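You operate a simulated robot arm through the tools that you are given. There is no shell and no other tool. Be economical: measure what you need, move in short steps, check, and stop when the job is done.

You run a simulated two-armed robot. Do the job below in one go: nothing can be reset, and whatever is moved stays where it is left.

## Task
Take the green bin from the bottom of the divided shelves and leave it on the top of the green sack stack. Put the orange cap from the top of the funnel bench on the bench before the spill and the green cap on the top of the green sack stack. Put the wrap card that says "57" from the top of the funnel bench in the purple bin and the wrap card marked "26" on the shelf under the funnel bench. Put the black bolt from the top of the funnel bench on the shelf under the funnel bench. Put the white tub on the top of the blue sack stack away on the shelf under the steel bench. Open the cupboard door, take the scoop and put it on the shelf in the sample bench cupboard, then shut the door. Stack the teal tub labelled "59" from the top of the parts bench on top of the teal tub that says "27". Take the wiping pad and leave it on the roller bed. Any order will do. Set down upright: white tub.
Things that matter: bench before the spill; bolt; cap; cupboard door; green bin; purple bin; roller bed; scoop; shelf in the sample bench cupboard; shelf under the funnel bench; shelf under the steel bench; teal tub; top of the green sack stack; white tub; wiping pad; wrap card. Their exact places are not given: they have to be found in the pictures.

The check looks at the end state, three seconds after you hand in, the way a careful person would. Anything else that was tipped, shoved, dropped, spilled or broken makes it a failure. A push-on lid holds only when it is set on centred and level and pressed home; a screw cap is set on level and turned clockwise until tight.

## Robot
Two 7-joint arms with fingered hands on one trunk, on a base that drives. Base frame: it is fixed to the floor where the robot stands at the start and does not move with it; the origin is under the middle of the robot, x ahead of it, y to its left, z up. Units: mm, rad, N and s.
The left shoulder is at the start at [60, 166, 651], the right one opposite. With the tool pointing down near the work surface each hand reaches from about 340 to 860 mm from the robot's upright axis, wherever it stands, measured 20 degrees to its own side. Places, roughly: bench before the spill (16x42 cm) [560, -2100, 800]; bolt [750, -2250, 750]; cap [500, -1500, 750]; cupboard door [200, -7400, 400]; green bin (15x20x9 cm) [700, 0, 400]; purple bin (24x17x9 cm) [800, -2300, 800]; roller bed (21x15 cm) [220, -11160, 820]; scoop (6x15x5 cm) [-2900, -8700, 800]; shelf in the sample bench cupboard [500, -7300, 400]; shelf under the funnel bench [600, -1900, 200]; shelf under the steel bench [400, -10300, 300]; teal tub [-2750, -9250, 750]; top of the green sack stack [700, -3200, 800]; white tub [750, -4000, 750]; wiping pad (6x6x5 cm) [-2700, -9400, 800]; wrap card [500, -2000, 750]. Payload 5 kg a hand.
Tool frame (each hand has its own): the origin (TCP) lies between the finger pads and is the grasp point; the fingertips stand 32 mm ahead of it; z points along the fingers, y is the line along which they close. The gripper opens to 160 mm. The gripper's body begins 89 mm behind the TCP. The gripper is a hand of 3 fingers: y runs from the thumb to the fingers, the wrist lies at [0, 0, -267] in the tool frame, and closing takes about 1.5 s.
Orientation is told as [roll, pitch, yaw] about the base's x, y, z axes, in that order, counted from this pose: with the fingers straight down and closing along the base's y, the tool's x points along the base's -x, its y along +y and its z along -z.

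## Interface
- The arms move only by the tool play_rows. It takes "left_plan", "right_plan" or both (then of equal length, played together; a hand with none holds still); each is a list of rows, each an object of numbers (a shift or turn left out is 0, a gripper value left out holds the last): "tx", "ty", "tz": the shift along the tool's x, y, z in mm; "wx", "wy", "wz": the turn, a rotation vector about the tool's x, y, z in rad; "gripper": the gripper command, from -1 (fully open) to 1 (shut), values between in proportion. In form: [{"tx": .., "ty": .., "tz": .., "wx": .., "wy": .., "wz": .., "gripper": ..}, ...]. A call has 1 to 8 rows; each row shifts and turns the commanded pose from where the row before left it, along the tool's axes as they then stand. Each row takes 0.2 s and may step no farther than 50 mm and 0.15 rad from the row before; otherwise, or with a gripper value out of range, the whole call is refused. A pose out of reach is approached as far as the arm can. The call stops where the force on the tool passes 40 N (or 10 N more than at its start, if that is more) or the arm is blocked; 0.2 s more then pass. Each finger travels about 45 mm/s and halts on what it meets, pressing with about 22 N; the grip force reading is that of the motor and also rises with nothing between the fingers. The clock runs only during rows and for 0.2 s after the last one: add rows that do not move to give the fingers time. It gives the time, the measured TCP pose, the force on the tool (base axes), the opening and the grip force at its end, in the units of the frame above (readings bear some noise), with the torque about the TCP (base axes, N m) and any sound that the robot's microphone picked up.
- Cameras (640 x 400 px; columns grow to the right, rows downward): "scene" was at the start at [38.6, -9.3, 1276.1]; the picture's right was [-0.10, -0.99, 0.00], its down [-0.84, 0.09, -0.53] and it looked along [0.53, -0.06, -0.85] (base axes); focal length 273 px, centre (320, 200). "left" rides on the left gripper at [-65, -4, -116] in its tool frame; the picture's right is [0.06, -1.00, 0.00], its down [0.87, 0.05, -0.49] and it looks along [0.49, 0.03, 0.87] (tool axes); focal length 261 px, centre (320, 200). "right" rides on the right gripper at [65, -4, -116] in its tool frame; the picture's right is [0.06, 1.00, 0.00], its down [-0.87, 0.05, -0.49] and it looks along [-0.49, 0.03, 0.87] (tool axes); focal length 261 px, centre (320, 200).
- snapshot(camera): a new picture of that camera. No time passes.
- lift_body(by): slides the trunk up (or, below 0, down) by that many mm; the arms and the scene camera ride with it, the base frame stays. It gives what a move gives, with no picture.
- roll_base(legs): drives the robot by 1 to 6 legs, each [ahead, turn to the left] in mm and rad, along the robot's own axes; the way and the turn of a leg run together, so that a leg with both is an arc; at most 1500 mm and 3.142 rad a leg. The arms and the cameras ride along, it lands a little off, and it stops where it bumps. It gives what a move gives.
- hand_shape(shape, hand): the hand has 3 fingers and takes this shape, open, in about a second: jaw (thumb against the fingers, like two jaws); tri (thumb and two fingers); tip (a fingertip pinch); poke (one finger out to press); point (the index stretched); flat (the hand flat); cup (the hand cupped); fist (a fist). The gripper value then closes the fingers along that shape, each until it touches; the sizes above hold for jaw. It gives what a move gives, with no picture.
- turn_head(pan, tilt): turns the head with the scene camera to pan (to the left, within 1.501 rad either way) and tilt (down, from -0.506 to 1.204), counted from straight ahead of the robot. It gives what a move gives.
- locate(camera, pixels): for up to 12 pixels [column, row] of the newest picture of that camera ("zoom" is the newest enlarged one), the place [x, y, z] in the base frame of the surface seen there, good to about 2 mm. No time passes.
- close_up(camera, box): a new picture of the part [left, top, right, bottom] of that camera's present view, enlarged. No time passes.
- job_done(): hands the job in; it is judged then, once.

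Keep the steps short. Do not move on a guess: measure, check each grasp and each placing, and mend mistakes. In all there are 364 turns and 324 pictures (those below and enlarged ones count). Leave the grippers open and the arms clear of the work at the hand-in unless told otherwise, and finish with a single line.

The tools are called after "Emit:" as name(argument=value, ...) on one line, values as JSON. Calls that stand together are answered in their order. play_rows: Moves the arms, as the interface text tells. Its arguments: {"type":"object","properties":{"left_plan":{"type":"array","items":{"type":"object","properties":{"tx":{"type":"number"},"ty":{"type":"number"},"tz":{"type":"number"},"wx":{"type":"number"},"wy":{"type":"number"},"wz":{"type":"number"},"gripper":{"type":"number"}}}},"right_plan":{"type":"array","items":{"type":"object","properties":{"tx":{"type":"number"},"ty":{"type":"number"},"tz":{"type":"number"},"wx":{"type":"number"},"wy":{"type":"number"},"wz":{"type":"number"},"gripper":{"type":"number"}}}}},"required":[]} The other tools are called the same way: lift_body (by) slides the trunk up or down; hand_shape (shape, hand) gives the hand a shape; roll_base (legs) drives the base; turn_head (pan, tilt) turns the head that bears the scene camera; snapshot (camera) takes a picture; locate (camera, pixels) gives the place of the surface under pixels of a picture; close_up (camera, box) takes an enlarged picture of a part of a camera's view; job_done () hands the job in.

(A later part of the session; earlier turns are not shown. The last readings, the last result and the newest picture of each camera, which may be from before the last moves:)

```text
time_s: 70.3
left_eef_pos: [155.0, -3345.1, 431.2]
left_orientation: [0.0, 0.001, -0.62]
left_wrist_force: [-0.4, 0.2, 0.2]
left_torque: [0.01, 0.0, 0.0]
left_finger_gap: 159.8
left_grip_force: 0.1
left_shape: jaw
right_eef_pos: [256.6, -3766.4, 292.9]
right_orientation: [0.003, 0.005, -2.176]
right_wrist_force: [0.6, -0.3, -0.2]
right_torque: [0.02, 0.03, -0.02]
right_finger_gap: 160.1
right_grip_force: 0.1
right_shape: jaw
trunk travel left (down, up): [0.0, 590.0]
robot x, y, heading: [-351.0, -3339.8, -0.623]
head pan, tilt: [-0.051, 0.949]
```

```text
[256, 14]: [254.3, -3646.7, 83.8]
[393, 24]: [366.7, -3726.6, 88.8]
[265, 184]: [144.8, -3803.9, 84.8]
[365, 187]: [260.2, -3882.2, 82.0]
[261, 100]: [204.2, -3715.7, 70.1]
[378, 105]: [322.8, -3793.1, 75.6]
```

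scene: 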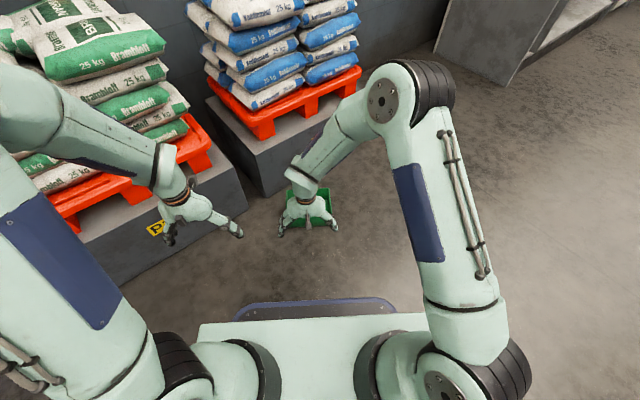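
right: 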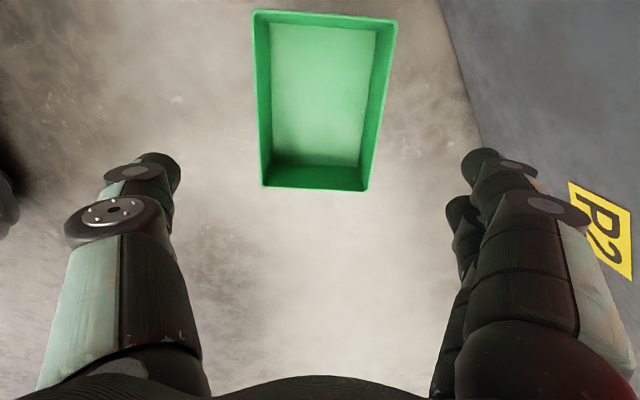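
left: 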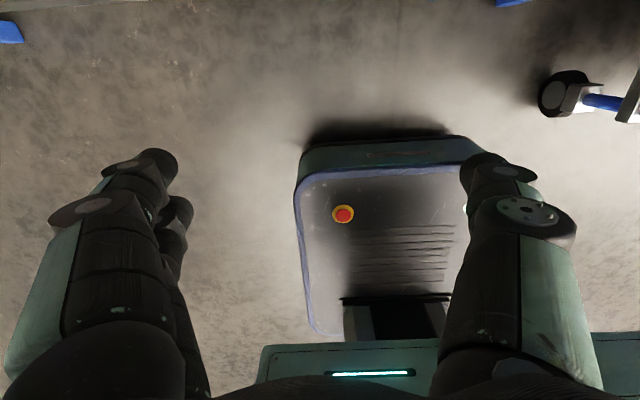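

Centred. Descend to z≈60 and close.

Emit:
play_rows(right_plan=[{"tz": 46}, {"tz": 46}, {"tz": 46}, {"tz": 46}, {"tz": 46}, {}])

Emit:
play_rows(right_plan=[{"gripper": 1}, {}, {}, {}, {}, {}, {}])

Emit:
play_rows(right_plan=[{"tz": -50}, {"tz": -50}, {"tz": -50}, {"tz": -50}, {}])

Emit:
snapshot(camera="right")

```text
time_s: 71.7
left_eef_pos: [154.2, -3346.1, 431.9]
left_orientation: [0.0, -0.002, -0.619]
left_wrist_force: [0.1, 0.5, 0.0]
left_torque: [-0.01, 0.01, -0.04]
left_finger_gap: 159.8
left_grip_force: 0.0
left_shape: jaw
right_eef_pos: [246.0, -3758.6, 80.3]
right_orientation: [0.007, 0.006, -2.175]
right_wrist_force: [4.0, 0.8, 14.0]
right_torque: [-0.17, -0.19, 0.12]
right_finger_gap: 159.8
right_grip_force: 0.0
right_shape: jaw
right hand out of reach, approached as far as the arm can: row 4, 5
trunk travel left (down, up): [0.0, 590.0]
robot x, y, heading: [-352.9, -3340.1, -0.626]
head pan, tilt: [-0.051, 0.949]
```

```text
time_s: 73.3
left_eef_pos: [154.1, -3346.2, 431.7]
left_orientation: [-0.002, -0.001, -0.619]
left_wrist_force: [-0.3, 1.1, 0.3]
left_torque: [0.0, -0.01, -0.01]
left_finger_gap: 159.9
left_grip_force: 0.1
left_shape: jaw
right_eef_pos: [244.6, -3758.3, 77.3]
right_orientation: [0.004, 0.003, -2.175]
right_wrist_force: [4.6, 1.2, 8.2]
right_torque: [-0.62, -0.78, 0.52]
right_finger_gap: 144.6
right_grip_force: 22.1
right_shape: jaw
trunk travel left (down, up): [0.0, 590.0]
robot x, y, heading: [-355.7, -3340.3, -0.62]
head pan, tilt: [-0.051, 0.949]
```

```text
time_s: 74.5
left_eef_pos: [154.3, -3345.7, 431.4]
left_orientation: [0.001, 0.0, -0.62]
left_wrist_force: [-0.3, 0.0, -0.5]
left_torque: [-0.02, 0.0, -0.01]
left_finger_gap: 159.7
left_grip_force: 0.2
left_shape: jaw
right_eef_pos: [242.4, -3755.8, 277.4]
right_orientation: [0.002, 0.002, -2.174]
right_wrist_force: [1.0, -0.5, -2.6]
right_torque: [0.01, 0.02, 0.01]
right_finger_gap: 144.2
right_grip_force: 22.5
right_shape: jaw
trunk travel left (down, up): [0.0, 590.0]
robot x, y, heading: [-352.5, -3338.8, -0.63]
head pan, tilt: [-0.051, 0.949]
```

```text
296 pictures are left
```

right: 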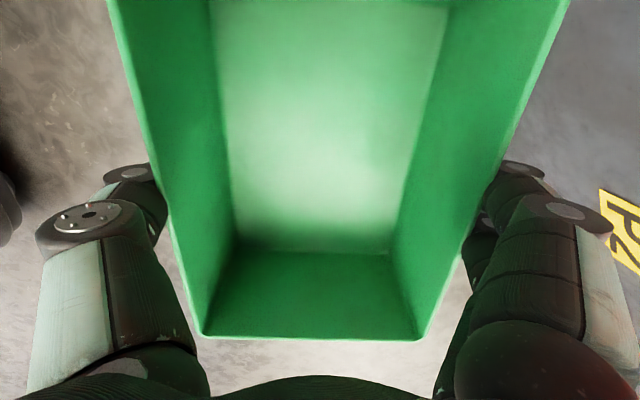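

Bin held firmly. Back off 350 mm, raise the trunk, then turn to heading 0 well clear of the plinths.

Emit:
roll_base(legs=[[-350, 0]])

Emit:
lift_body(by=400)

Emit:
lift_body(by=190)

Emit:
roll_base(legs=[[0, 0.625]])

Emit:
turn_head(pan=0, tilt=0.5)

Emit:
snapshot(camera="scene")

```text
time_s: 76.8
left_eef_pos: [-134.2, -3140.5, 430.8]
left_orientation: [0.0, 0.001, -0.627]
left_wrist_force: [-0.4, -0.1, -0.3]
left_torque: [0.01, 0.01, 0.0]
left_finger_gap: 159.6
left_grip_force: 0.0
left_shape: jaw
right_eef_pos: [-50.3, -3549.9, 277.4]
right_orientation: [0.004, 0.004, -2.185]
right_wrist_force: [0.3, 0.8, -2.3]
right_torque: [0.03, -0.02, -0.01]
right_finger_gap: 144.2
right_grip_force: 22.5
right_shape: jaw
trunk travel left (down, up): [0.0, 590.0]
robot x, y, heading: [-641.4, -3133.9, -0.636]
head pan, tilt: [-0.051, 0.949]
```

```text
time_s: 80.6
left_eef_pos: [-134.1, -3140.9, 829.5]
left_orientation: [0.0, 0.0, -0.629]
left_wrist_force: [-0.1, 0.4, 0.2]
left_torque: [0.0, -0.04, 0.05]
left_finger_gap: 159.6
left_grip_force: 0.1
left_shape: jaw
right_eef_pos: [-49.8, -3549.4, 676.2]
right_orientation: [0.001, 0.004, -2.183]
right_wrist_force: [-0.3, -0.4, -3.3]
right_torque: [-0.03, 0.03, 0.01]
right_finger_gap: 144.2
right_grip_force: 21.7
right_shape: jaw
trunk travel left (down, up): [-400.0, 190.0]
robot x, y, heading: [-643.9, -3131.4, -0.635]
head pan, tilt: [-0.051, 0.949]
```

```text
time_s: 82.7
left_eef_pos: [-135.0, -3140.3, 1020.5]
left_orientation: [-0.001, -0.001, -0.63]
left_wrist_force: [-0.6, -0.3, 0.0]
left_torque: [0.01, -0.03, 0.0]
left_finger_gap: 160.0
left_grip_force: 0.1
left_shape: jaw
right_eef_pos: [-49.1, -3549.5, 866.7]
right_orientation: [0.001, 0.005, -2.183]
right_wrist_force: [0.0, 0.1, -2.9]
right_torque: [0.0, -0.02, -0.01]
right_finger_gap: 144.5
right_grip_force: 22.0
right_shape: jaw
trunk travel left (down, up): [-590.0, 0.0]
robot x, y, heading: [-642.3, -3128.9, -0.632]
head pan, tilt: [-0.051, 0.949]
```

```text
time_s: 84.8
left_eef_pos: [-224.8, -2840.8, 1021.3]
left_orientation: [0.0, 0.0, -0.005]
left_wrist_force: [0.7, -0.2, 0.0]
left_torque: [-0.01, 0.0, 0.0]
left_finger_gap: 160.0
left_grip_force: 0.0
left_shape: jaw
right_eef_pos: [83.0, -3126.1, 867.5]
right_orientation: [0.002, 0.002, -1.561]
right_wrist_force: [1.3, -0.2, -2.5]
right_torque: [-0.01, 0.0, -0.01]
right_finger_gap: 144.2
right_grip_force: 22.1
right_shape: jaw
trunk travel left (down, up): [-590.0, 0.0]
robot x, y, heading: [-640.1, -3128.7, -0.01]
head pan, tilt: [-0.051, 0.949]
```

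```text
time_s: 85.7
left_eef_pos: [-223.9, -2842.2, 1021.6]
left_orientation: [0.001, -0.001, -0.004]
left_wrist_force: [-0.2, 1.3, 0.1]
left_torque: [-0.01, -0.02, 0.0]
left_finger_gap: 159.9
left_grip_force: 0.0
left_shape: jaw
right_eef_pos: [85.0, -3126.5, 866.9]
right_orientation: [0.001, 0.002, -1.56]
right_wrist_force: [-0.4, 0.4, -2.0]
right_torque: [0.01, 0.0, 0.02]
right_finger_gap: 144.2
right_grip_force: 22.2
right_shape: jaw
trunk travel left (down, up): [-590.0, 0.0]
robot x, y, heading: [-638.9, -3131.4, -0.003]
head pan, tilt: [0.0, 0.499]
```

```text
295 pictures are left
```

scene: 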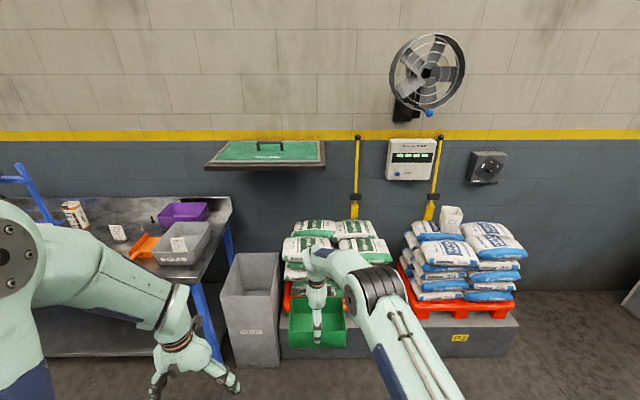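

Emit:
close_up(camera="scene", box=[270, 210, 400, 290])

Emit:
locate(camera="zoom", pixels=[[80, 170], [140, 170], [195, 165], [130, 100], [230, 85], [310, 95], [340, 60], [400, 90], [450, 90], [470, 150], [540, 150], [560, 195]])

```text
4.92 times, centred on (335, 250) of scene
```

zoom: 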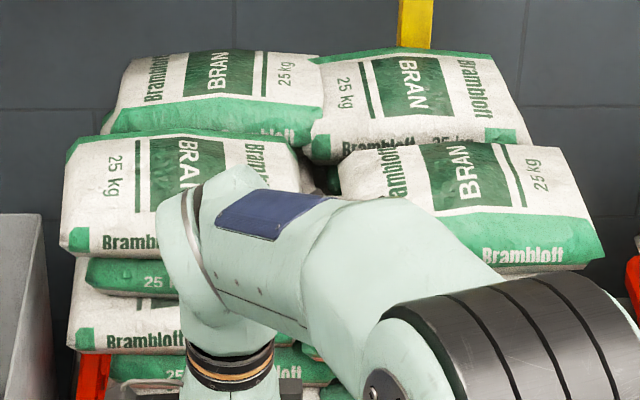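

```text
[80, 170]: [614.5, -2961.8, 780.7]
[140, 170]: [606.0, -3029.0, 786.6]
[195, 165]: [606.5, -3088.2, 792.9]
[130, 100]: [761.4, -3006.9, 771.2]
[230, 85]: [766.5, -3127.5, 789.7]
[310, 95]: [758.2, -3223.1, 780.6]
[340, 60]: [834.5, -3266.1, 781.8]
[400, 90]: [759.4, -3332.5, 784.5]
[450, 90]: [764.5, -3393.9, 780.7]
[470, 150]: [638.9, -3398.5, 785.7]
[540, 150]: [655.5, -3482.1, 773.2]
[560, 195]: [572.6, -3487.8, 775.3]
```

Sack tops are at z≈785–793. The front-left sack spans about x 540–690, y −2950…−3200. Raise the bin, shift to y≈−3085, then drive forward.

Emit:
play_rows(right_plan=[{"tz": -35, "tx": 20}, {"tz": -35, "tx": 21}, {}])

Emit:
roll_base(legs=[[540, 0]])

Emit:
snapshot(camera="right")

Emit:
snapshot(camera="scene")

```text
time_s: 86.5
left_eef_pos: [-222.4, -2840.9, 1020.7]
left_orientation: [0.0, -0.002, -0.005]
left_wrist_force: [0.4, -0.3, -0.9]
left_torque: [-0.04, 0.05, 0.04]
left_finger_gap: 159.8
left_grip_force: 0.0
left_shape: jaw
right_eef_pos: [84.4, -3082.6, 937.4]
right_orientation: [0.002, 0.003, -1.561]
right_wrist_force: [-0.3, -0.2, -2.0]
right_torque: [-0.01, 0.02, -0.03]
right_finger_gap: 143.9
right_grip_force: 21.9
right_shape: jaw
trunk travel left (down, up): [-590.0, 0.0]
robot x, y, heading: [-644.1, -3132.8, -0.011]
head pan, tilt: [0.0, 0.499]
```

```text
time_s: 89.2
left_eef_pos: [245.1, -2852.8, 1024.9]
left_orientation: [0.004, -0.01, -0.015]
left_wrist_force: [-0.4, -0.3, 0.7]
left_torque: [0.01, 0.01, 0.01]
left_finger_gap: 159.8
left_grip_force: 0.0
left_shape: jaw
right_eef_pos: [541.7, -3089.5, 938.5]
right_orientation: [-0.01, 0.005, -1.561]
right_wrist_force: [-0.3, -0.2, -1.9]
right_torque: [0.02, -0.03, 0.05]
right_finger_gap: 143.9
right_grip_force: 22.1
right_shape: jaw
trunk travel left (down, up): [-590.0, 0.0]
robot x, y, heading: [-168.9, -3133.9, -0.021]
head pan, tilt: [0.0, 0.499]
stopped in leg 1: the robot was blocked; the commanded pose is now the measured one
```

```text
293 pictures are left
```

right: 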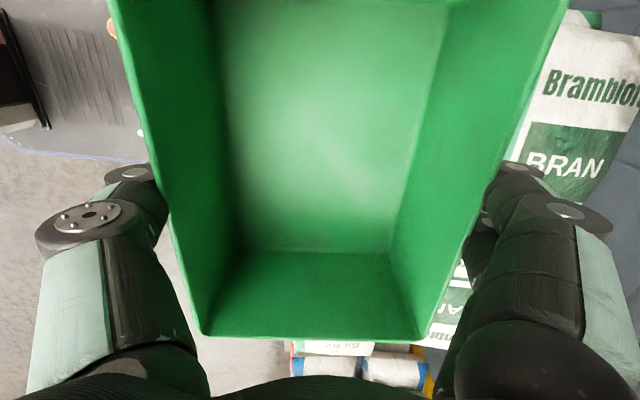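

```text
292 pictures are left
```

scene: 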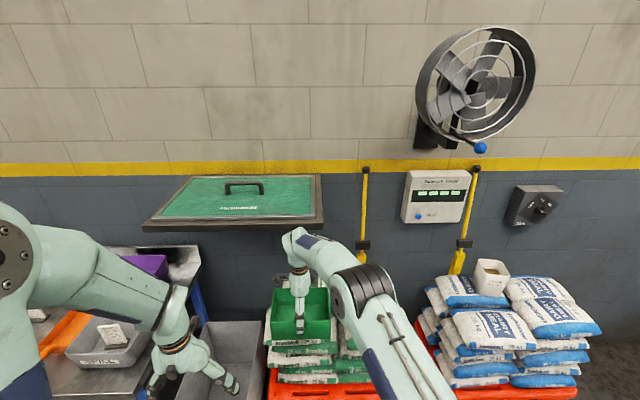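

Base is blocked by the plinth; I back off 15 mm and extend the arm instead.

Emit:
roll_base(legs=[[-15, 0]])

Emit:
play_rows(right_plan=[{"ty": 35}, {"ty": 35}, {"ty": 30}, {}])

Emit:
snapshot(camera="scene")

```text
time_s: 89.9
left_eef_pos: [244.4, -2853.0, 1023.8]
left_orientation: [0.0, -0.006, -0.014]
left_wrist_force: [0.0, 0.4, -1.1]
left_torque: [-0.04, -0.01, -0.04]
left_finger_gap: 159.7
left_grip_force: 0.1
left_shape: jaw
right_eef_pos: [541.2, -3089.8, 937.6]
right_orientation: [-0.01, 0.005, -1.559]
right_wrist_force: [-0.4, 0.0, -2.1]
right_torque: [-0.01, 0.01, -0.01]
right_finger_gap: 144.2
right_grip_force: 22.2
right_shape: jaw
trunk travel left (down, up): [-590.0, 0.0]
robot x, y, heading: [-170.8, -3136.9, -0.031]
head pan, tilt: [0.0, 0.499]
stopped in leg 1: the robot was blocked; the commanded pose is now the measured one
```

```text
time_s: 91.1
left_eef_pos: [236.1, -2853.9, 1018.3]
left_orientation: [-0.018, -0.012, -0.017]
left_wrist_force: [-1.0, 0.7, -0.5]
left_torque: [0.0, -0.02, -0.02]
left_finger_gap: 159.9
left_grip_force: 0.1
left_shape: jaw
right_eef_pos: [598.3, -3088.3, 900.7]
right_orientation: [-0.086, -0.019, -1.579]
right_wrist_force: [0.7, 0.5, -0.9]
right_torque: [-0.09, -0.04, 0.01]
right_finger_gap: 144.1
right_grip_force: 21.8
right_shape: jaw
right hand out of reach, approached as far as the arm can: row 2, 3
trunk travel left (down, up): [-590.0, 0.0]
robot x, y, heading: [-168.7, -3139.0, -0.045]
head pan, tilt: [0.0, 0.499]
stopped in row 4 (right hand): the arm was blocked; the commanded pose is now the measured one
```

```text
291 pictures are left
```

scene: 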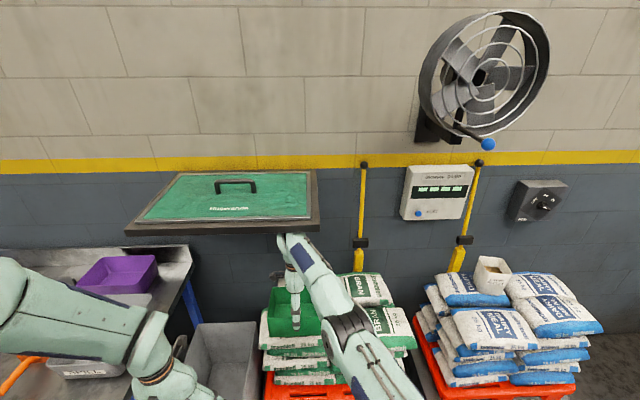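

The wrist seems to have met the wall shelf with the green lid (image 290, 235). Measure it before moving.

Emit:
locate(camera="scene", pixels=[[316, 232], [130, 232], [315, 175], [180, 178], [220, 205], [290, 240], [300, 250], [270, 235], [310, 262]])

Emit:
close_up(camera="scene", box=[220, 160, 420, 400])

```text
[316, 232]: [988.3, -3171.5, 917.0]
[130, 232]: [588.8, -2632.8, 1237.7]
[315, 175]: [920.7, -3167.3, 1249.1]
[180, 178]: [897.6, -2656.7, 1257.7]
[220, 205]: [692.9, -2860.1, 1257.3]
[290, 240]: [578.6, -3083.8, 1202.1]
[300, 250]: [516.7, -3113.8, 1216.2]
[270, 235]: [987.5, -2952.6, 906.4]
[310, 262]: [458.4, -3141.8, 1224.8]
```

```text
1.67 times, centred on (320, 280) of scene
```

zoom: 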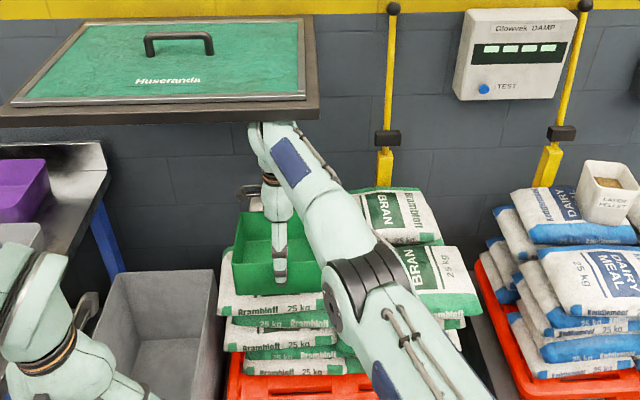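

The shelf's front edge is at x≈580, y down to −3165, z≈1240; the wrist met it. I retreat and use the front-right sack (y≈−3385), clear of the shelf.

Emit:
play_rows(right_plan=[{"ty": -30}, {"ty": -30}, {"ty": -30}, {}])

Emit:
roll_base(legs=[[-150, 0]])

Emit:
snapshot(camera="scene")

```text
time_s: 92.3
left_eef_pos: [209.9, -2850.6, 1030.3]
left_orientation: [-0.01, -0.038, -0.016]
left_wrist_force: [-2.7, -0.4, 0.0]
left_torque: [0.01, -0.26, -0.04]
left_finger_gap: 160.1
left_grip_force: 0.1
left_shape: jaw
right_eef_pos: [541.5, -3072.3, 905.6]
right_orientation: [-0.095, -0.042, -1.572]
right_wrist_force: [13.5, -1.8, 46.1]
right_torque: [0.32, 0.25, -0.04]
right_finger_gap: 144.1
right_grip_force: 22.0
right_shape: jaw
right hand out of reach, approached as far as the arm can: row 1, 2, 3
trunk travel left (down, up): [-590.0, 0.0]
robot x, y, heading: [-171.9, -3137.3, -0.033]
head pan, tilt: [0.0, 0.499]
stopped in row 4 (right hand): the arm was blocked; the commanded pose is now the measured one
```

```text
time_s: 93.6
left_eef_pos: [76.5, -2845.6, 1025.3]
left_orientation: [-0.007, -0.03, -0.018]
left_wrist_force: [-1.0, 0.1, -0.4]
left_torque: [-0.04, -0.05, 0.0]
left_finger_gap: 160.0
left_grip_force: 0.1
left_shape: jaw
right_eef_pos: [410.9, -3067.5, 914.1]
right_orientation: [-0.068, -0.024, -1.574]
right_wrist_force: [0.1, -0.5, -2.0]
right_torque: [0.02, -0.04, 0.03]
right_finger_gap: 144.2
right_grip_force: 21.5
right_shape: jaw
trunk travel left (down, up): [-590.0, 0.0]
robot x, y, heading: [-315.7, -3129.1, -0.04]
head pan, tilt: [0.0, 0.499]
```

```text
289 pictures are left
```

scene: 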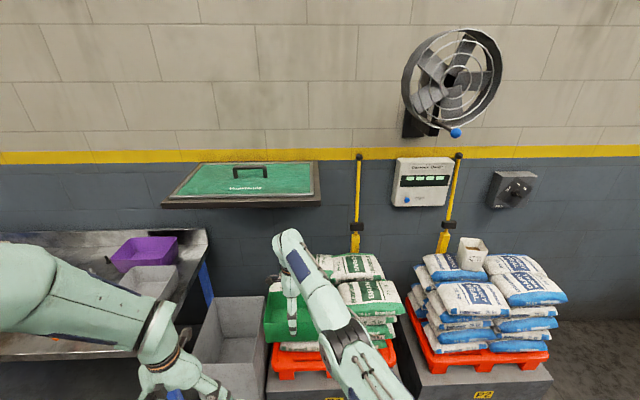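

Straighten the bin, then reposition the base 300 mm to the right.

Emit:
play_rows(right_plan=[{"wy": 0.068, "wx": 0.024, "tz": -20}, {}])

Emit:
roll_base(legs=[[-250, 0], [0, -1.53], [310, 0], [0, 1.571]])

Emit:
snapshot(camera="scene")

```text
time_s: 94.2
left_eef_pos: [78.0, -2845.5, 1025.4]
left_orientation: [-0.007, -0.027, -0.017]
left_wrist_force: [0.0, -0.1, 0.6]
left_torque: [0.01, 0.03, 0.0]
left_finger_gap: 160.1
left_grip_force: 0.0
left_shape: jaw
right_eef_pos: [414.9, -3066.6, 931.6]
right_orientation: [-0.097, 0.041, -1.578]
right_wrist_force: [0.0, 0.4, -1.7]
right_torque: [-0.03, 0.0, -0.02]
right_finger_gap: 144.1
right_grip_force: 22.0
right_shape: jaw
trunk travel left (down, up): [-590.0, 0.0]
robot x, y, heading: [-313.2, -3128.6, -0.035]
head pan, tilt: [0.0, 0.499]
```

```text
time_s: 105.8
left_eef_pos: [-201.6, -3125.5, 1024.6]
left_orientation: [-0.007, -0.028, 0.033]
left_wrist_force: [-0.3, 0.8, 0.0]
left_torque: [-0.01, -0.01, -0.01]
left_finger_gap: 159.9
left_grip_force: 0.1
left_shape: jaw
right_eef_pos: [145.2, -3329.2, 931.9]
right_orientation: [-0.095, 0.041, -1.531]
right_wrist_force: [-0.1, 0.6, -2.5]
right_torque: [-0.01, 0.0, 0.02]
right_finger_gap: 144.0
right_grip_force: 22.6
right_shape: jaw
trunk travel left (down, up): [-590.0, 0.0]
robot x, y, heading: [-582.2, -3426.2, 0.012]
head pan, tilt: [0.0, 0.499]
```

```text
288 pictures are left
```

scene: 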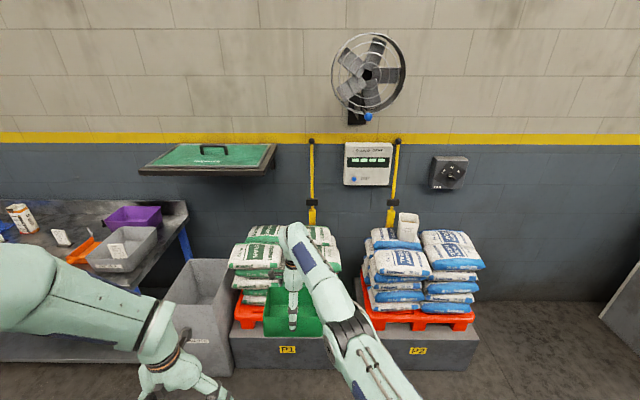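

Correct the tilt (roll via wx), shift right, then drive forward 440.

Emit:
play_rows(right_plan=[{"wx": -0.095, "wy": -0.041, "tx": -28}, {"tx": -28, "tz": -10}, {}])

Emit:
roll_base(legs=[[440, -0.012]])

Emit:
snapshot(camera="scene")

Emit:
snapshot(camera="right")

```text
time_s: 106.6
left_eef_pos: [-201.7, -3124.2, 1025.6]
left_orientation: [-0.007, -0.029, 0.031]
left_wrist_force: [-0.4, 0.1, 0.0]
left_torque: [-0.02, -0.03, 0.04]
left_finger_gap: 159.9
left_grip_force: 0.1
left_shape: jaw
right_eef_pos: [183.0, -3368.8, 938.0]
right_orientation: [-0.004, 0.0, -1.53]
right_wrist_force: [0.1, 0.4, -2.9]
right_torque: [-0.02, 0.01, -0.03]
right_finger_gap: 143.9
right_grip_force: 21.7
right_shape: jaw
right hand out of reach, approached as far as the arm can: row 1, 2
trunk travel left (down, up): [-590.0, 0.0]
robot x, y, heading: [-580.6, -3427.0, 0.01]
head pan, tilt: [0.0, 0.499]
```

```text
time_s: 109.3
left_eef_pos: [243.0, -3123.9, 1025.1]
left_orientation: [-0.008, -0.029, 0.025]
left_wrist_force: [-0.2, -0.2, 0.0]
left_torque: [0.0, 0.04, 0.0]
left_finger_gap: 160.0
left_grip_force: 0.0
left_shape: jaw
right_eef_pos: [626.3, -3368.7, 938.8]
right_orientation: [-0.005, -0.002, -1.535]
right_wrist_force: [0.0, 0.9, -2.2]
right_torque: [0.01, 0.0, 0.01]
right_finger_gap: 143.9
right_grip_force: 22.3
right_shape: jaw
trunk travel left (down, up): [-590.0, 0.0]
robot x, y, heading: [-134.3, -3427.8, -0.001]
head pan, tilt: [0.0, 0.499]
```

```text
287 pictures are left
```

scene: 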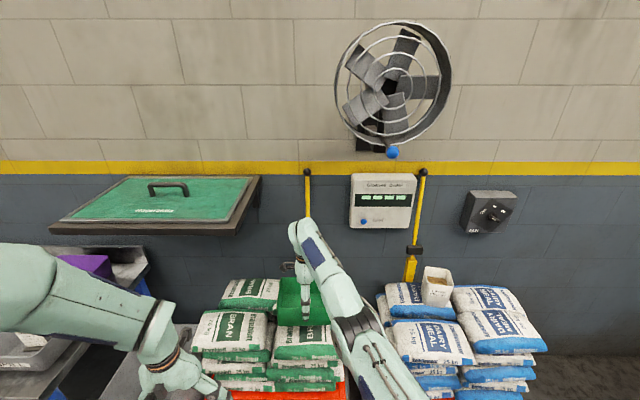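

```text
286 pictures are left
```

right: 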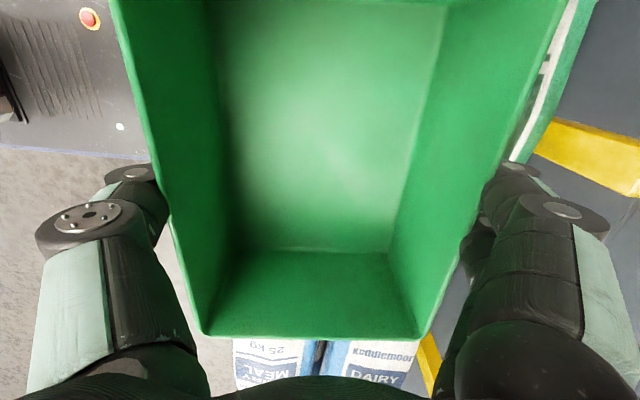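

Over the front-right sack. Shift 20 right and lower gently.

Emit:
play_rows(right_plan=[{"tx": -20, "tz": 10}, {"tz": 20}, {"tz": 20}, {"tz": 6}, {"tz": 6}, {"tz": 4}, {}])

Emit:
close_up(camera="scene", box=[180, 220, 400, 360])

```text
time_s: 110.9
left_eef_pos: [240.5, -3124.0, 1023.9]
left_orientation: [-0.007, -0.028, 0.025]
left_wrist_force: [-0.3, 0.4, 0.3]
left_torque: [0.0, -0.01, 0.01]
left_finger_gap: 160.0
left_grip_force: 0.2
left_shape: jaw
right_eef_pos: [631.0, -3388.2, 873.8]
right_orientation: [-0.005, 0.001, -1.535]
right_wrist_force: [0.3, 0.2, -2.4]
right_torque: [0.0, -0.02, 0.01]
right_finger_gap: 144.2
right_grip_force: 22.4
right_shape: jaw
right hand out of reach, approached as far as the arm can: row 1
trunk travel left (down, up): [-590.0, 0.0]
robot x, y, heading: [-136.9, -3424.7, 0.007]
head pan, tilt: [0.0, 0.499]
```

```text
2.86 times, centred on (290, 290) of scene
```

zoom: 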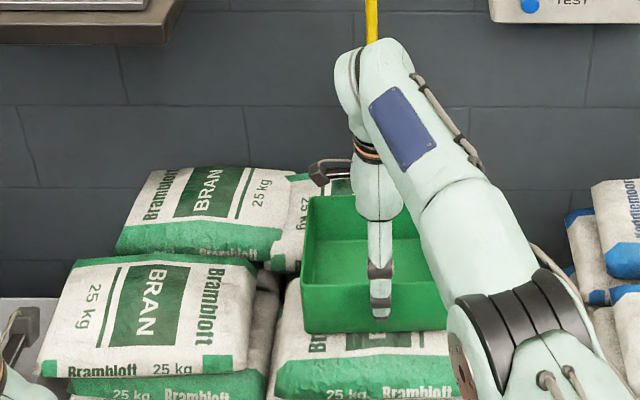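

Emit:
play_rows(right_plan=[{"tz": 3}, {"tz": 3}, {"tz": 3}, {"tz": 3}, {}])

```text
time_s: 112.1
left_eef_pos: [241.5, -3123.0, 1024.9]
left_orientation: [-0.006, -0.028, 0.025]
left_wrist_force: [0.1, 0.3, 0.9]
left_torque: [0.02, -0.01, 0.02]
left_finger_gap: 159.9
left_grip_force: 0.0
left_shape: jaw
right_eef_pos: [631.9, -3387.4, 860.7]
right_orientation: [-0.004, 0.0, -1.534]
right_wrist_force: [0.3, 1.0, -2.5]
right_torque: [-0.01, 0.0, -0.03]
right_finger_gap: 143.9
right_grip_force: 22.1
right_shape: jaw
trunk travel left (down, up): [-590.0, 0.0]
robot x, y, heading: [-137.9, -3424.2, 0.007]
head pan, tilt: [0.0, 0.499]
```

Emit:
play_rows(right_plan=[{"tz": 3}, {"tz": 3}, {"tz": 3}, {}])

Emit:
close_up(camera="scene", box=[240, 250, 400, 370])

```text
time_s: 113.1
left_eef_pos: [239.4, -3124.1, 1025.2]
left_orientation: [-0.007, -0.03, 0.025]
left_wrist_force: [0.4, -0.4, -0.6]
left_torque: [-0.02, 0.06, 0.02]
left_finger_gap: 160.2
left_grip_force: 0.0
left_shape: jaw
right_eef_pos: [630.4, -3387.5, 857.4]
right_orientation: [0.005, -0.002, -1.534]
right_wrist_force: [-3.3, -2.6, 27.0]
right_torque: [0.08, -2.0, -0.13]
right_finger_gap: 143.3
right_grip_force: 21.9
right_shape: jaw
trunk travel left (down, up): [-590.0, 0.0]
robot x, y, heading: [-139.3, -3427.2, 0.006]
head pan, tilt: [0.0, 0.499]
```

```text
3.33 times, centred on (320, 310) of scene
```

zoom: 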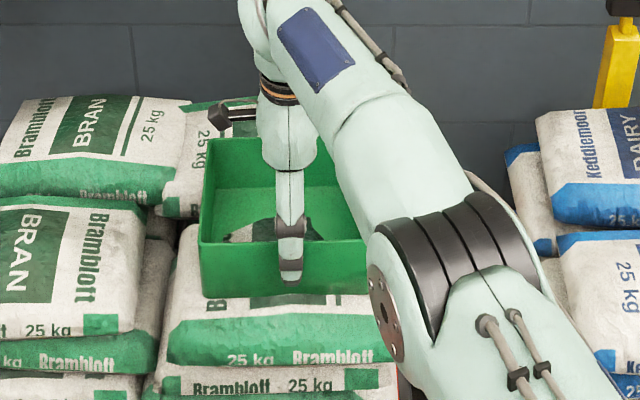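

Contact (27 N). Ease 3 mm and open.

Emit:
play_rows(right_plan=[{"tz": -2}, {"gripper": -1}, {}, {}, {}])

Emit:
play_rows(right_plan=[{"tz": -30}, {"tz": -40}, {"tz": -40}, {}])

Emit:
close_up(camera="scene", box=[240, 250, 400, 370])

Emit:
snapshot(camera="right")

```text
time_s: 114.3
left_eef_pos: [240.8, -3122.0, 1026.1]
left_orientation: [-0.007, -0.027, 0.024]
left_wrist_force: [-0.2, 0.2, -0.4]
left_torque: [-0.02, 0.0, 0.01]
left_finger_gap: 160.1
left_grip_force: 0.1
left_shape: jaw
right_eef_pos: [630.7, -3387.0, 854.5]
right_orientation: [-0.003, 0.001, -1.534]
right_wrist_force: [3.3, -1.1, 12.7]
right_torque: [0.01, -0.17, 0.04]
right_finger_gap: 159.8
right_grip_force: 0.0
right_shape: jaw
trunk travel left (down, up): [-590.0, 0.0]
robot x, y, heading: [-134.9, -3422.7, 0.002]
head pan, tilt: [0.0, 0.499]
```

```text
time_s: 115.3
left_eef_pos: [241.9, -3122.9, 1024.3]
left_orientation: [-0.006, -0.028, 0.026]
left_wrist_force: [0.1, -0.2, 0.4]
left_torque: [0.0, 0.0, -0.05]
left_finger_gap: 160.1
left_grip_force: 0.0
left_shape: jaw
right_eef_pos: [633.6, -3389.4, 964.2]
right_orientation: [-0.006, 0.001, -1.533]
right_wrist_force: [-0.4, -0.6, 0.1]
right_torque: [0.0, -0.01, -0.01]
right_finger_gap: 159.9
right_grip_force: 0.0
right_shape: jaw
trunk travel left (down, up): [-590.0, 0.0]
robot x, y, heading: [-138.0, -3424.7, 0.01]
head pan, tilt: [0.0, 0.499]
```

```text
3.33 times, centred on (320, 310) of scene
```

zoom: 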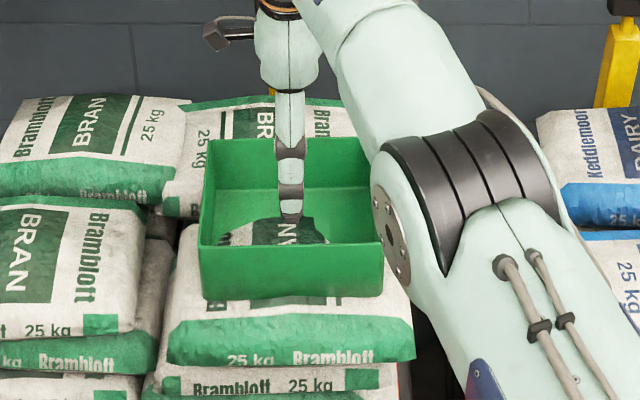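

```text
282 pictures are left
```

right: 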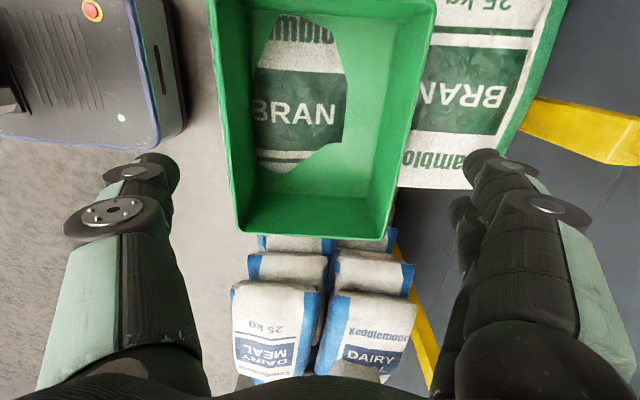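

The bin sits stably on the green sacks (the printed cloth just shows through its floor). Back away, then un-rotate and tuck the right hand.

Emit:
roll_base(legs=[[-420, 0]])

Emit:
play_rows(right_plan=[{"ty": -48, "wz": 0}, {"ty": -48}, {"ty": -48}, {"ty": -48}, {"wz": -0.15}, {"wz": -0.15}, {"wz": -0.15}, {"wz": -0.15}])

Emit:
play_rows(right_plan=[{"wz": -0.15}, {"wz": -0.15}, {"wz": -0.15}, {"wz": -0.15}, {"wz": -0.15}, {"wz": -0.15}, {"ty": -45}, {"ty": -45}])

```text
time_s: 117.9
left_eef_pos: [-187.2, -3127.2, 1026.1]
left_orientation: [-0.007, -0.029, 0.022]
left_wrist_force: [-0.1, -0.1, 0.6]
left_torque: [0.0, -0.03, 0.01]
left_finger_gap: 159.8
left_grip_force: 0.0
left_shape: jaw
right_eef_pos: [202.3, -3391.8, 965.6]
right_orientation: [-0.002, 0.0, -1.536]
right_wrist_force: [0.0, -0.2, 0.1]
right_torque: [0.0, -0.01, -0.01]
right_finger_gap: 160.0
right_grip_force: 0.0
right_shape: jaw
trunk travel left (down, up): [-590.0, 0.0]
robot x, y, heading: [-568.0, -3426.6, -0.003]
head pan, tilt: [0.0, 0.499]
```

```text
time_s: 119.7
left_eef_pos: [-188.5, -3126.9, 1024.7]
left_orientation: [-0.007, -0.029, 0.024]
left_wrist_force: [-0.5, -0.2, 0.1]
left_torque: [0.04, 0.03, 0.06]
left_finger_gap: 159.8
left_grip_force: 0.1
left_shape: jaw
right_eef_pos: [10.5, -3399.1, 964.3]
right_orientation: [-0.005, 0.002, -0.934]
right_wrist_force: [0.4, -0.6, -0.4]
right_torque: [0.04, -0.03, 0.02]
right_finger_gap: 160.0
right_grip_force: 0.0
right_shape: jaw
trunk travel left (down, up): [-590.0, 0.0]
robot x, y, heading: [-566.5, -3425.0, 0.001]
head pan, tilt: [0.0, 0.499]
```

```text
time_s: 121.5
left_eef_pos: [-186.6, -3126.6, 1025.1]
left_orientation: [-0.003, -0.027, 0.022]
left_wrist_force: [0.3, -0.8, -0.9]
left_torque: [-0.01, 0.01, 0.0]
left_finger_gap: 160.1
left_grip_force: 0.0
left_shape: jaw
right_eef_pos: [3.4, -3492.8, 963.8]
right_orientation: [-0.002, 0.005, -0.037]
right_wrist_force: [-0.5, 0.4, 0.2]
right_torque: [0.02, 0.01, -0.03]
right_finger_gap: 160.1
right_grip_force: 0.1
right_shape: jaw
trunk travel left (down, up): [-590.0, 0.0]
robot x, y, heading: [-566.0, -3426.8, 0.005]
head pan, tilt: [0.0, 0.499]
```

Drive to the funnel bench, y≈−1900.

Emit:
roll_base(legs=[[0, 1.571], [1500, 0], [0, -1.571]])

Emit:
turn_head(pan=0, tilt=0.7)

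Emit:
snapshot(camera="scene")

```text
time_s: 137.1
left_eef_pos: [-194.1, -1560.6, 1025.0]
left_orientation: [-0.008, -0.027, 0.031]
left_wrist_force: [-0.8, -0.2, -0.1]
left_torque: [0.02, 0.03, -0.01]
left_finger_gap: 159.8
left_grip_force: 0.0
left_shape: jaw
right_eef_pos: [0.3, -1924.0, 964.1]
right_orientation: [0.0, 0.004, -0.029]
right_wrist_force: [0.0, -0.1, -0.6]
right_torque: [0.0, 0.01, 0.04]
right_finger_gap: 159.9
right_grip_force: 0.1
right_shape: jaw
trunk travel left (down, up): [-590.0, 0.0]
robot x, y, heading: [-571.6, -1862.2, 0.013]
head pan, tilt: [0.0, 0.499]
```

```text
time_s: 137.8
left_eef_pos: [-194.5, -1560.1, 1025.0]
left_orientation: [-0.008, -0.027, 0.033]
left_wrist_force: [-0.7, -0.2, -0.4]
left_torque: [0.01, -0.01, -0.03]
left_finger_gap: 160.0
left_grip_force: 0.1
left_shape: jaw
right_eef_pos: [-0.4, -1924.1, 964.8]
right_orientation: [0.001, 0.004, -0.03]
right_wrist_force: [0.6, -0.5, -0.5]
right_torque: [0.0, -0.04, 0.01]
right_finger_gap: 160.0
right_grip_force: 0.1
right_shape: jaw
trunk travel left (down, up): [-590.0, 0.0]
robot x, y, heading: [-570.5, -1865.1, 0.011]
head pan, tilt: [0.0, 0.7]
```

```text
281 pictures are left
```

scene: 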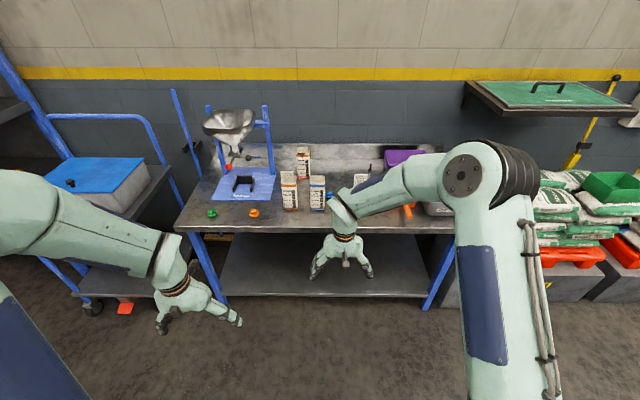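

Emit:
play_rows(right_plan=[{"ty": -48}, {"ty": -48}, {"ty": -48}, {"ty": -48}, {"ty": -48}, {"ty": -48}])

Emit:
close_up(camera="scene", box=[170, 90, 490, 310])

```text
time_s: 139.2
left_eef_pos: [-194.4, -1559.7, 1024.8]
left_orientation: [-0.005, -0.028, 0.028]
left_wrist_force: [-0.4, -0.2, -1.2]
left_torque: [0.02, 0.01, -0.01]
left_finger_gap: 160.2
left_grip_force: 0.1
left_shape: jaw
right_eef_pos: [-8.4, -2215.2, 965.1]
right_orientation: [0.002, 0.004, -0.032]
right_wrist_force: [-0.3, -1.0, 0.0]
right_torque: [0.01, -0.01, 0.0]
right_finger_gap: 160.2
right_grip_force: 0.1
right_shape: jaw
trunk travel left (down, up): [-590.0, 0.0]
robot x, y, heading: [-569.0, -1862.4, 0.008]
head pan, tilt: [0.0, 0.7]
```

```text
1.82 times, centred on (330, 200) of scene
```

zoom: 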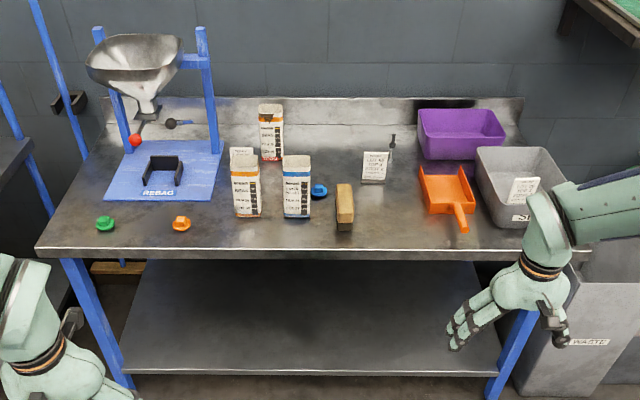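

Emit:
close_up(camera="scene", box=[330, 130, 430, 220])

Emit:
close_up(camera="scene", box=[270, 130, 370, 220])

Emit:
close_up(camera="scene", box=[190, 100, 290, 230])

Emit:
close_up(camera="scene", box=[390, 130, 490, 240])

```text
4.44 times, centred on (380, 175) of scene
```

zoom: 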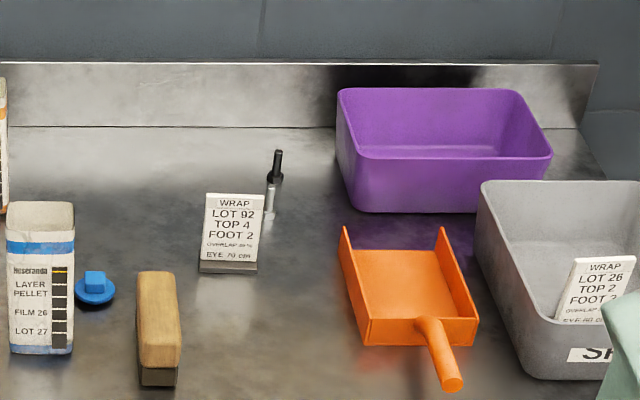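

```text
4.44 times, centred on (320, 175) of scene
```

zoom: 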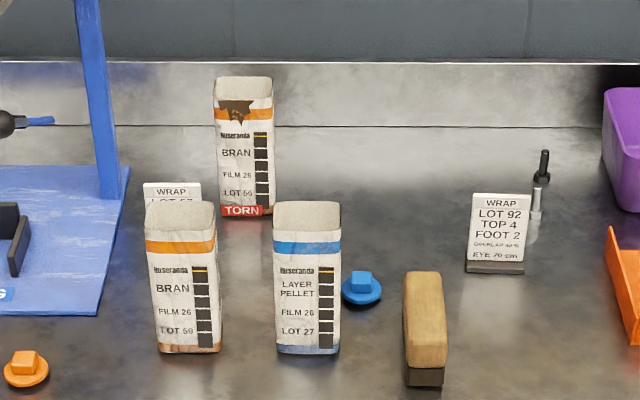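

```text
3.08 times, centred on (240, 165) of scene
```

zoom: 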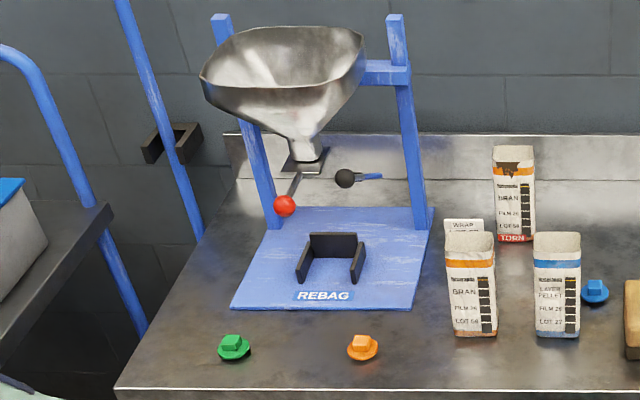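

```text
3.64 times, centred on (440, 185) of scene
```

zoom: 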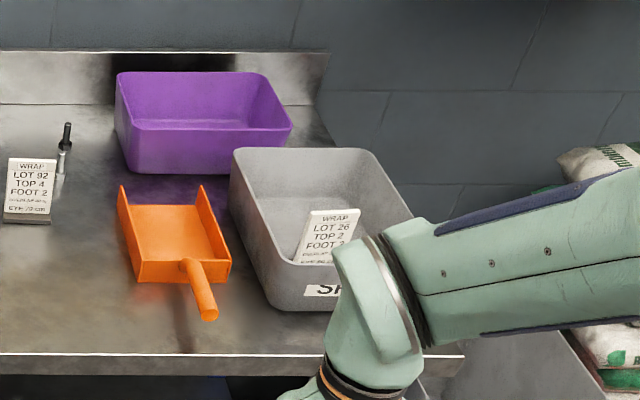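

Cards: LOT 57 behind the left canister, LOT 26 in the grey bin, LOT 92 loose. I locate everything and get the arm off the grey bin's label.

Emit:
play_rows(right_plan=[{"tx": 45}, {"tx": 45}, {"tx": 45}, {"tx": 30, "ty": -30}])

Emit:
snapshot(camera="scene")

Emit:
close_up(camera="scene", box=[360, 140, 480, 240])

```text
time_s: 140.2
left_eef_pos: [-195.0, -1560.6, 1025.3]
left_orientation: [-0.006, -0.028, 0.03]
left_wrist_force: [-0.5, -0.2, 0.8]
left_torque: [0.03, -0.01, 0.03]
left_finger_gap: 160.0
left_grip_force: 0.1
left_shape: jaw
right_eef_pos: [-177.1, -2236.6, 967.5]
right_orientation: [0.0, 0.004, -0.031]
right_wrist_force: [-0.4, -0.6, -0.2]
right_torque: [0.02, -0.03, -0.01]
right_finger_gap: 159.8
right_grip_force: 0.1
right_shape: jaw
trunk travel left (down, up): [-590.0, 0.0]
robot x, y, heading: [-573.4, -1857.9, 0.01]
head pan, tilt: [0.0, 0.7]
```

```text
275 pictures are left
```

scene: 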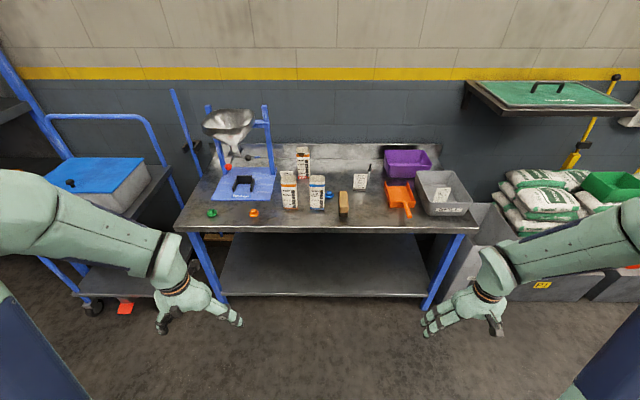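

```text
4.00 times, centred on (420, 190) of scene
```

zoom: 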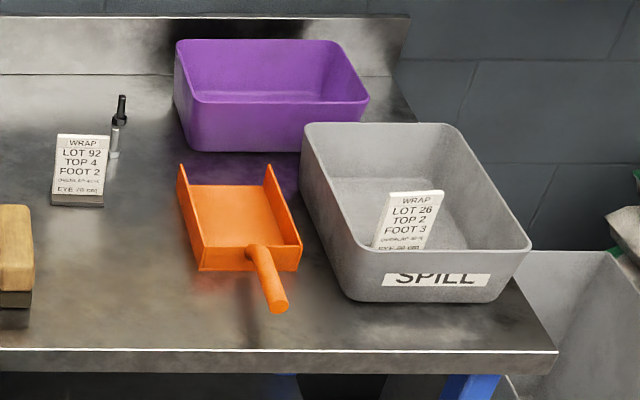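

The grey bin is the "SPILL" bin. Measure positions.

Emit:
locate(camera="scene", pixels=[[212, 212], [254, 211], [330, 195], [360, 187], [371, 172], [405, 160], [422, 214], [472, 212], [460, 230], [190, 230], [344, 218], [399, 185]])

Emit:
locate(camera="zoom", pixels=[[414, 200], [404, 243], [442, 200], [380, 195], [350, 297], [492, 300], [305, 130], [525, 245], [272, 310], [122, 98], [113, 150], [78, 195]])

```text
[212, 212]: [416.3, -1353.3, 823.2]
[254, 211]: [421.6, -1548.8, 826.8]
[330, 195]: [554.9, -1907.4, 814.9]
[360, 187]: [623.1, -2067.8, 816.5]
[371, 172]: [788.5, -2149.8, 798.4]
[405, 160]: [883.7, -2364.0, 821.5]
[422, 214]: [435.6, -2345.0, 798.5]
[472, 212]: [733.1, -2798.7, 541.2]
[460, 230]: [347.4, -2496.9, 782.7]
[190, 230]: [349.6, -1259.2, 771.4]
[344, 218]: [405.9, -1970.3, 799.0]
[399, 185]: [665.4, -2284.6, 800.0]
```

```text
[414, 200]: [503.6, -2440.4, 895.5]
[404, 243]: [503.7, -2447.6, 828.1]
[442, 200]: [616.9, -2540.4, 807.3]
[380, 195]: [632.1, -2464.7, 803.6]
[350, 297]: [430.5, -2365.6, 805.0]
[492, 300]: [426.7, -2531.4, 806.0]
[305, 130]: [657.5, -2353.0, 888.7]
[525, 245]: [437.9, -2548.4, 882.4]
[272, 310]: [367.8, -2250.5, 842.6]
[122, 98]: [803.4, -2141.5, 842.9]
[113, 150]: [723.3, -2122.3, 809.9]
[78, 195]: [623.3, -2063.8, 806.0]
```

Bench top z≈800, front edge x≈345. First station: both caps together (green by left hand at y −1353, orange by right at y −1549). Drive to y≈−1450.

Emit:
roll_base(legs=[[0, 1.56], [408, 0], [0, -1.571], [430, 0]])

Emit:
snapshot(camera="scene")

```text
time_s: 152.8
left_eef_pos: [223.5, -1163.4, 1025.1]
left_orientation: [-0.006, -0.027, 0.023]
left_wrist_force: [0.7, 0.2, -0.4]
left_torque: [-0.02, 0.02, 0.02]
left_finger_gap: 160.0
left_grip_force: 0.0
left_shape: jaw
right_eef_pos: [237.3, -1838.4, 967.7]
right_orientation: [0.001, 0.006, -0.04]
right_wrist_force: [0.6, -0.3, -0.5]
right_torque: [0.02, 0.02, -0.03]
right_finger_gap: 159.9
right_grip_force: 0.1
right_shape: jaw
trunk travel left (down, up): [-590.0, 0.0]
robot x, y, heading: [-162.1, -1461.8, 0.001]
head pan, tilt: [0.0, 0.7]
```

```text
273 pictures are left
```

scene: 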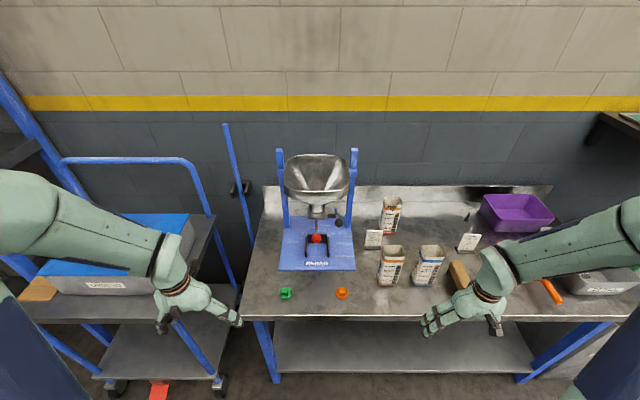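

Emit:
close_up(camera="scene", box=[265, 275, 365, 310])

Emit:
locate(camera="scene", pixels=[[374, 234], [374, 244], [368, 232], [382, 232], [390, 252], [392, 200], [319, 240], [316, 210], [340, 225], [427, 252], [467, 236], [467, 248]])

```text
6.40 times, centred on (315, 292) of scene
```

zoom: 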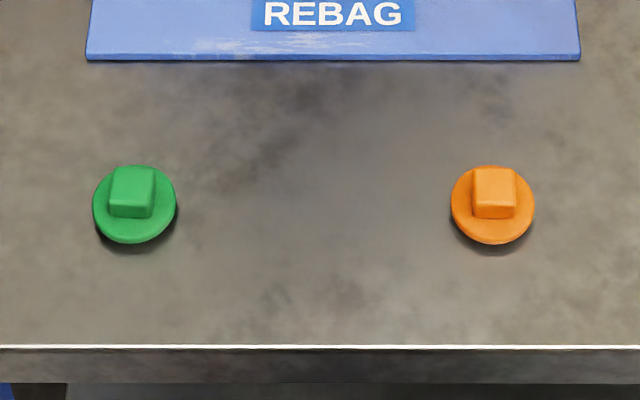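

```text
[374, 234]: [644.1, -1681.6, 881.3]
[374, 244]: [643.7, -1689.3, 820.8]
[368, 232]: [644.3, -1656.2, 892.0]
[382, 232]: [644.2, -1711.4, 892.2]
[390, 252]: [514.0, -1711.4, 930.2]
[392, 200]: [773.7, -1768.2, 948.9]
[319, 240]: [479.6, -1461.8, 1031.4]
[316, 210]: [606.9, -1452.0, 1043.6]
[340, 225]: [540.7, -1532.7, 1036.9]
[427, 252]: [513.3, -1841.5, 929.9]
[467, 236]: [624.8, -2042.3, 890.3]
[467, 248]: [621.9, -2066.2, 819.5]
```

Emit:
locate(camera="zoom", pixels=[[133, 180], [133, 212], [113, 185], [152, 185], [95, 212], [174, 212], [494, 180], [494, 212], [474, 185], [514, 185], [453, 212], [532, 212]])

```text
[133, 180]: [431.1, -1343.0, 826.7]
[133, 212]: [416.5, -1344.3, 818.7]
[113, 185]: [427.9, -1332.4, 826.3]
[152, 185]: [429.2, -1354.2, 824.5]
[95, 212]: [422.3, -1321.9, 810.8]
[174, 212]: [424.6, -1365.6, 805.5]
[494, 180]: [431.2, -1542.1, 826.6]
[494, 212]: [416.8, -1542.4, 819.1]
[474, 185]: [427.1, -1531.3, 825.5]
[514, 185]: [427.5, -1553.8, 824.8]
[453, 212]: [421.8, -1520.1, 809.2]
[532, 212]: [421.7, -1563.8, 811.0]
```

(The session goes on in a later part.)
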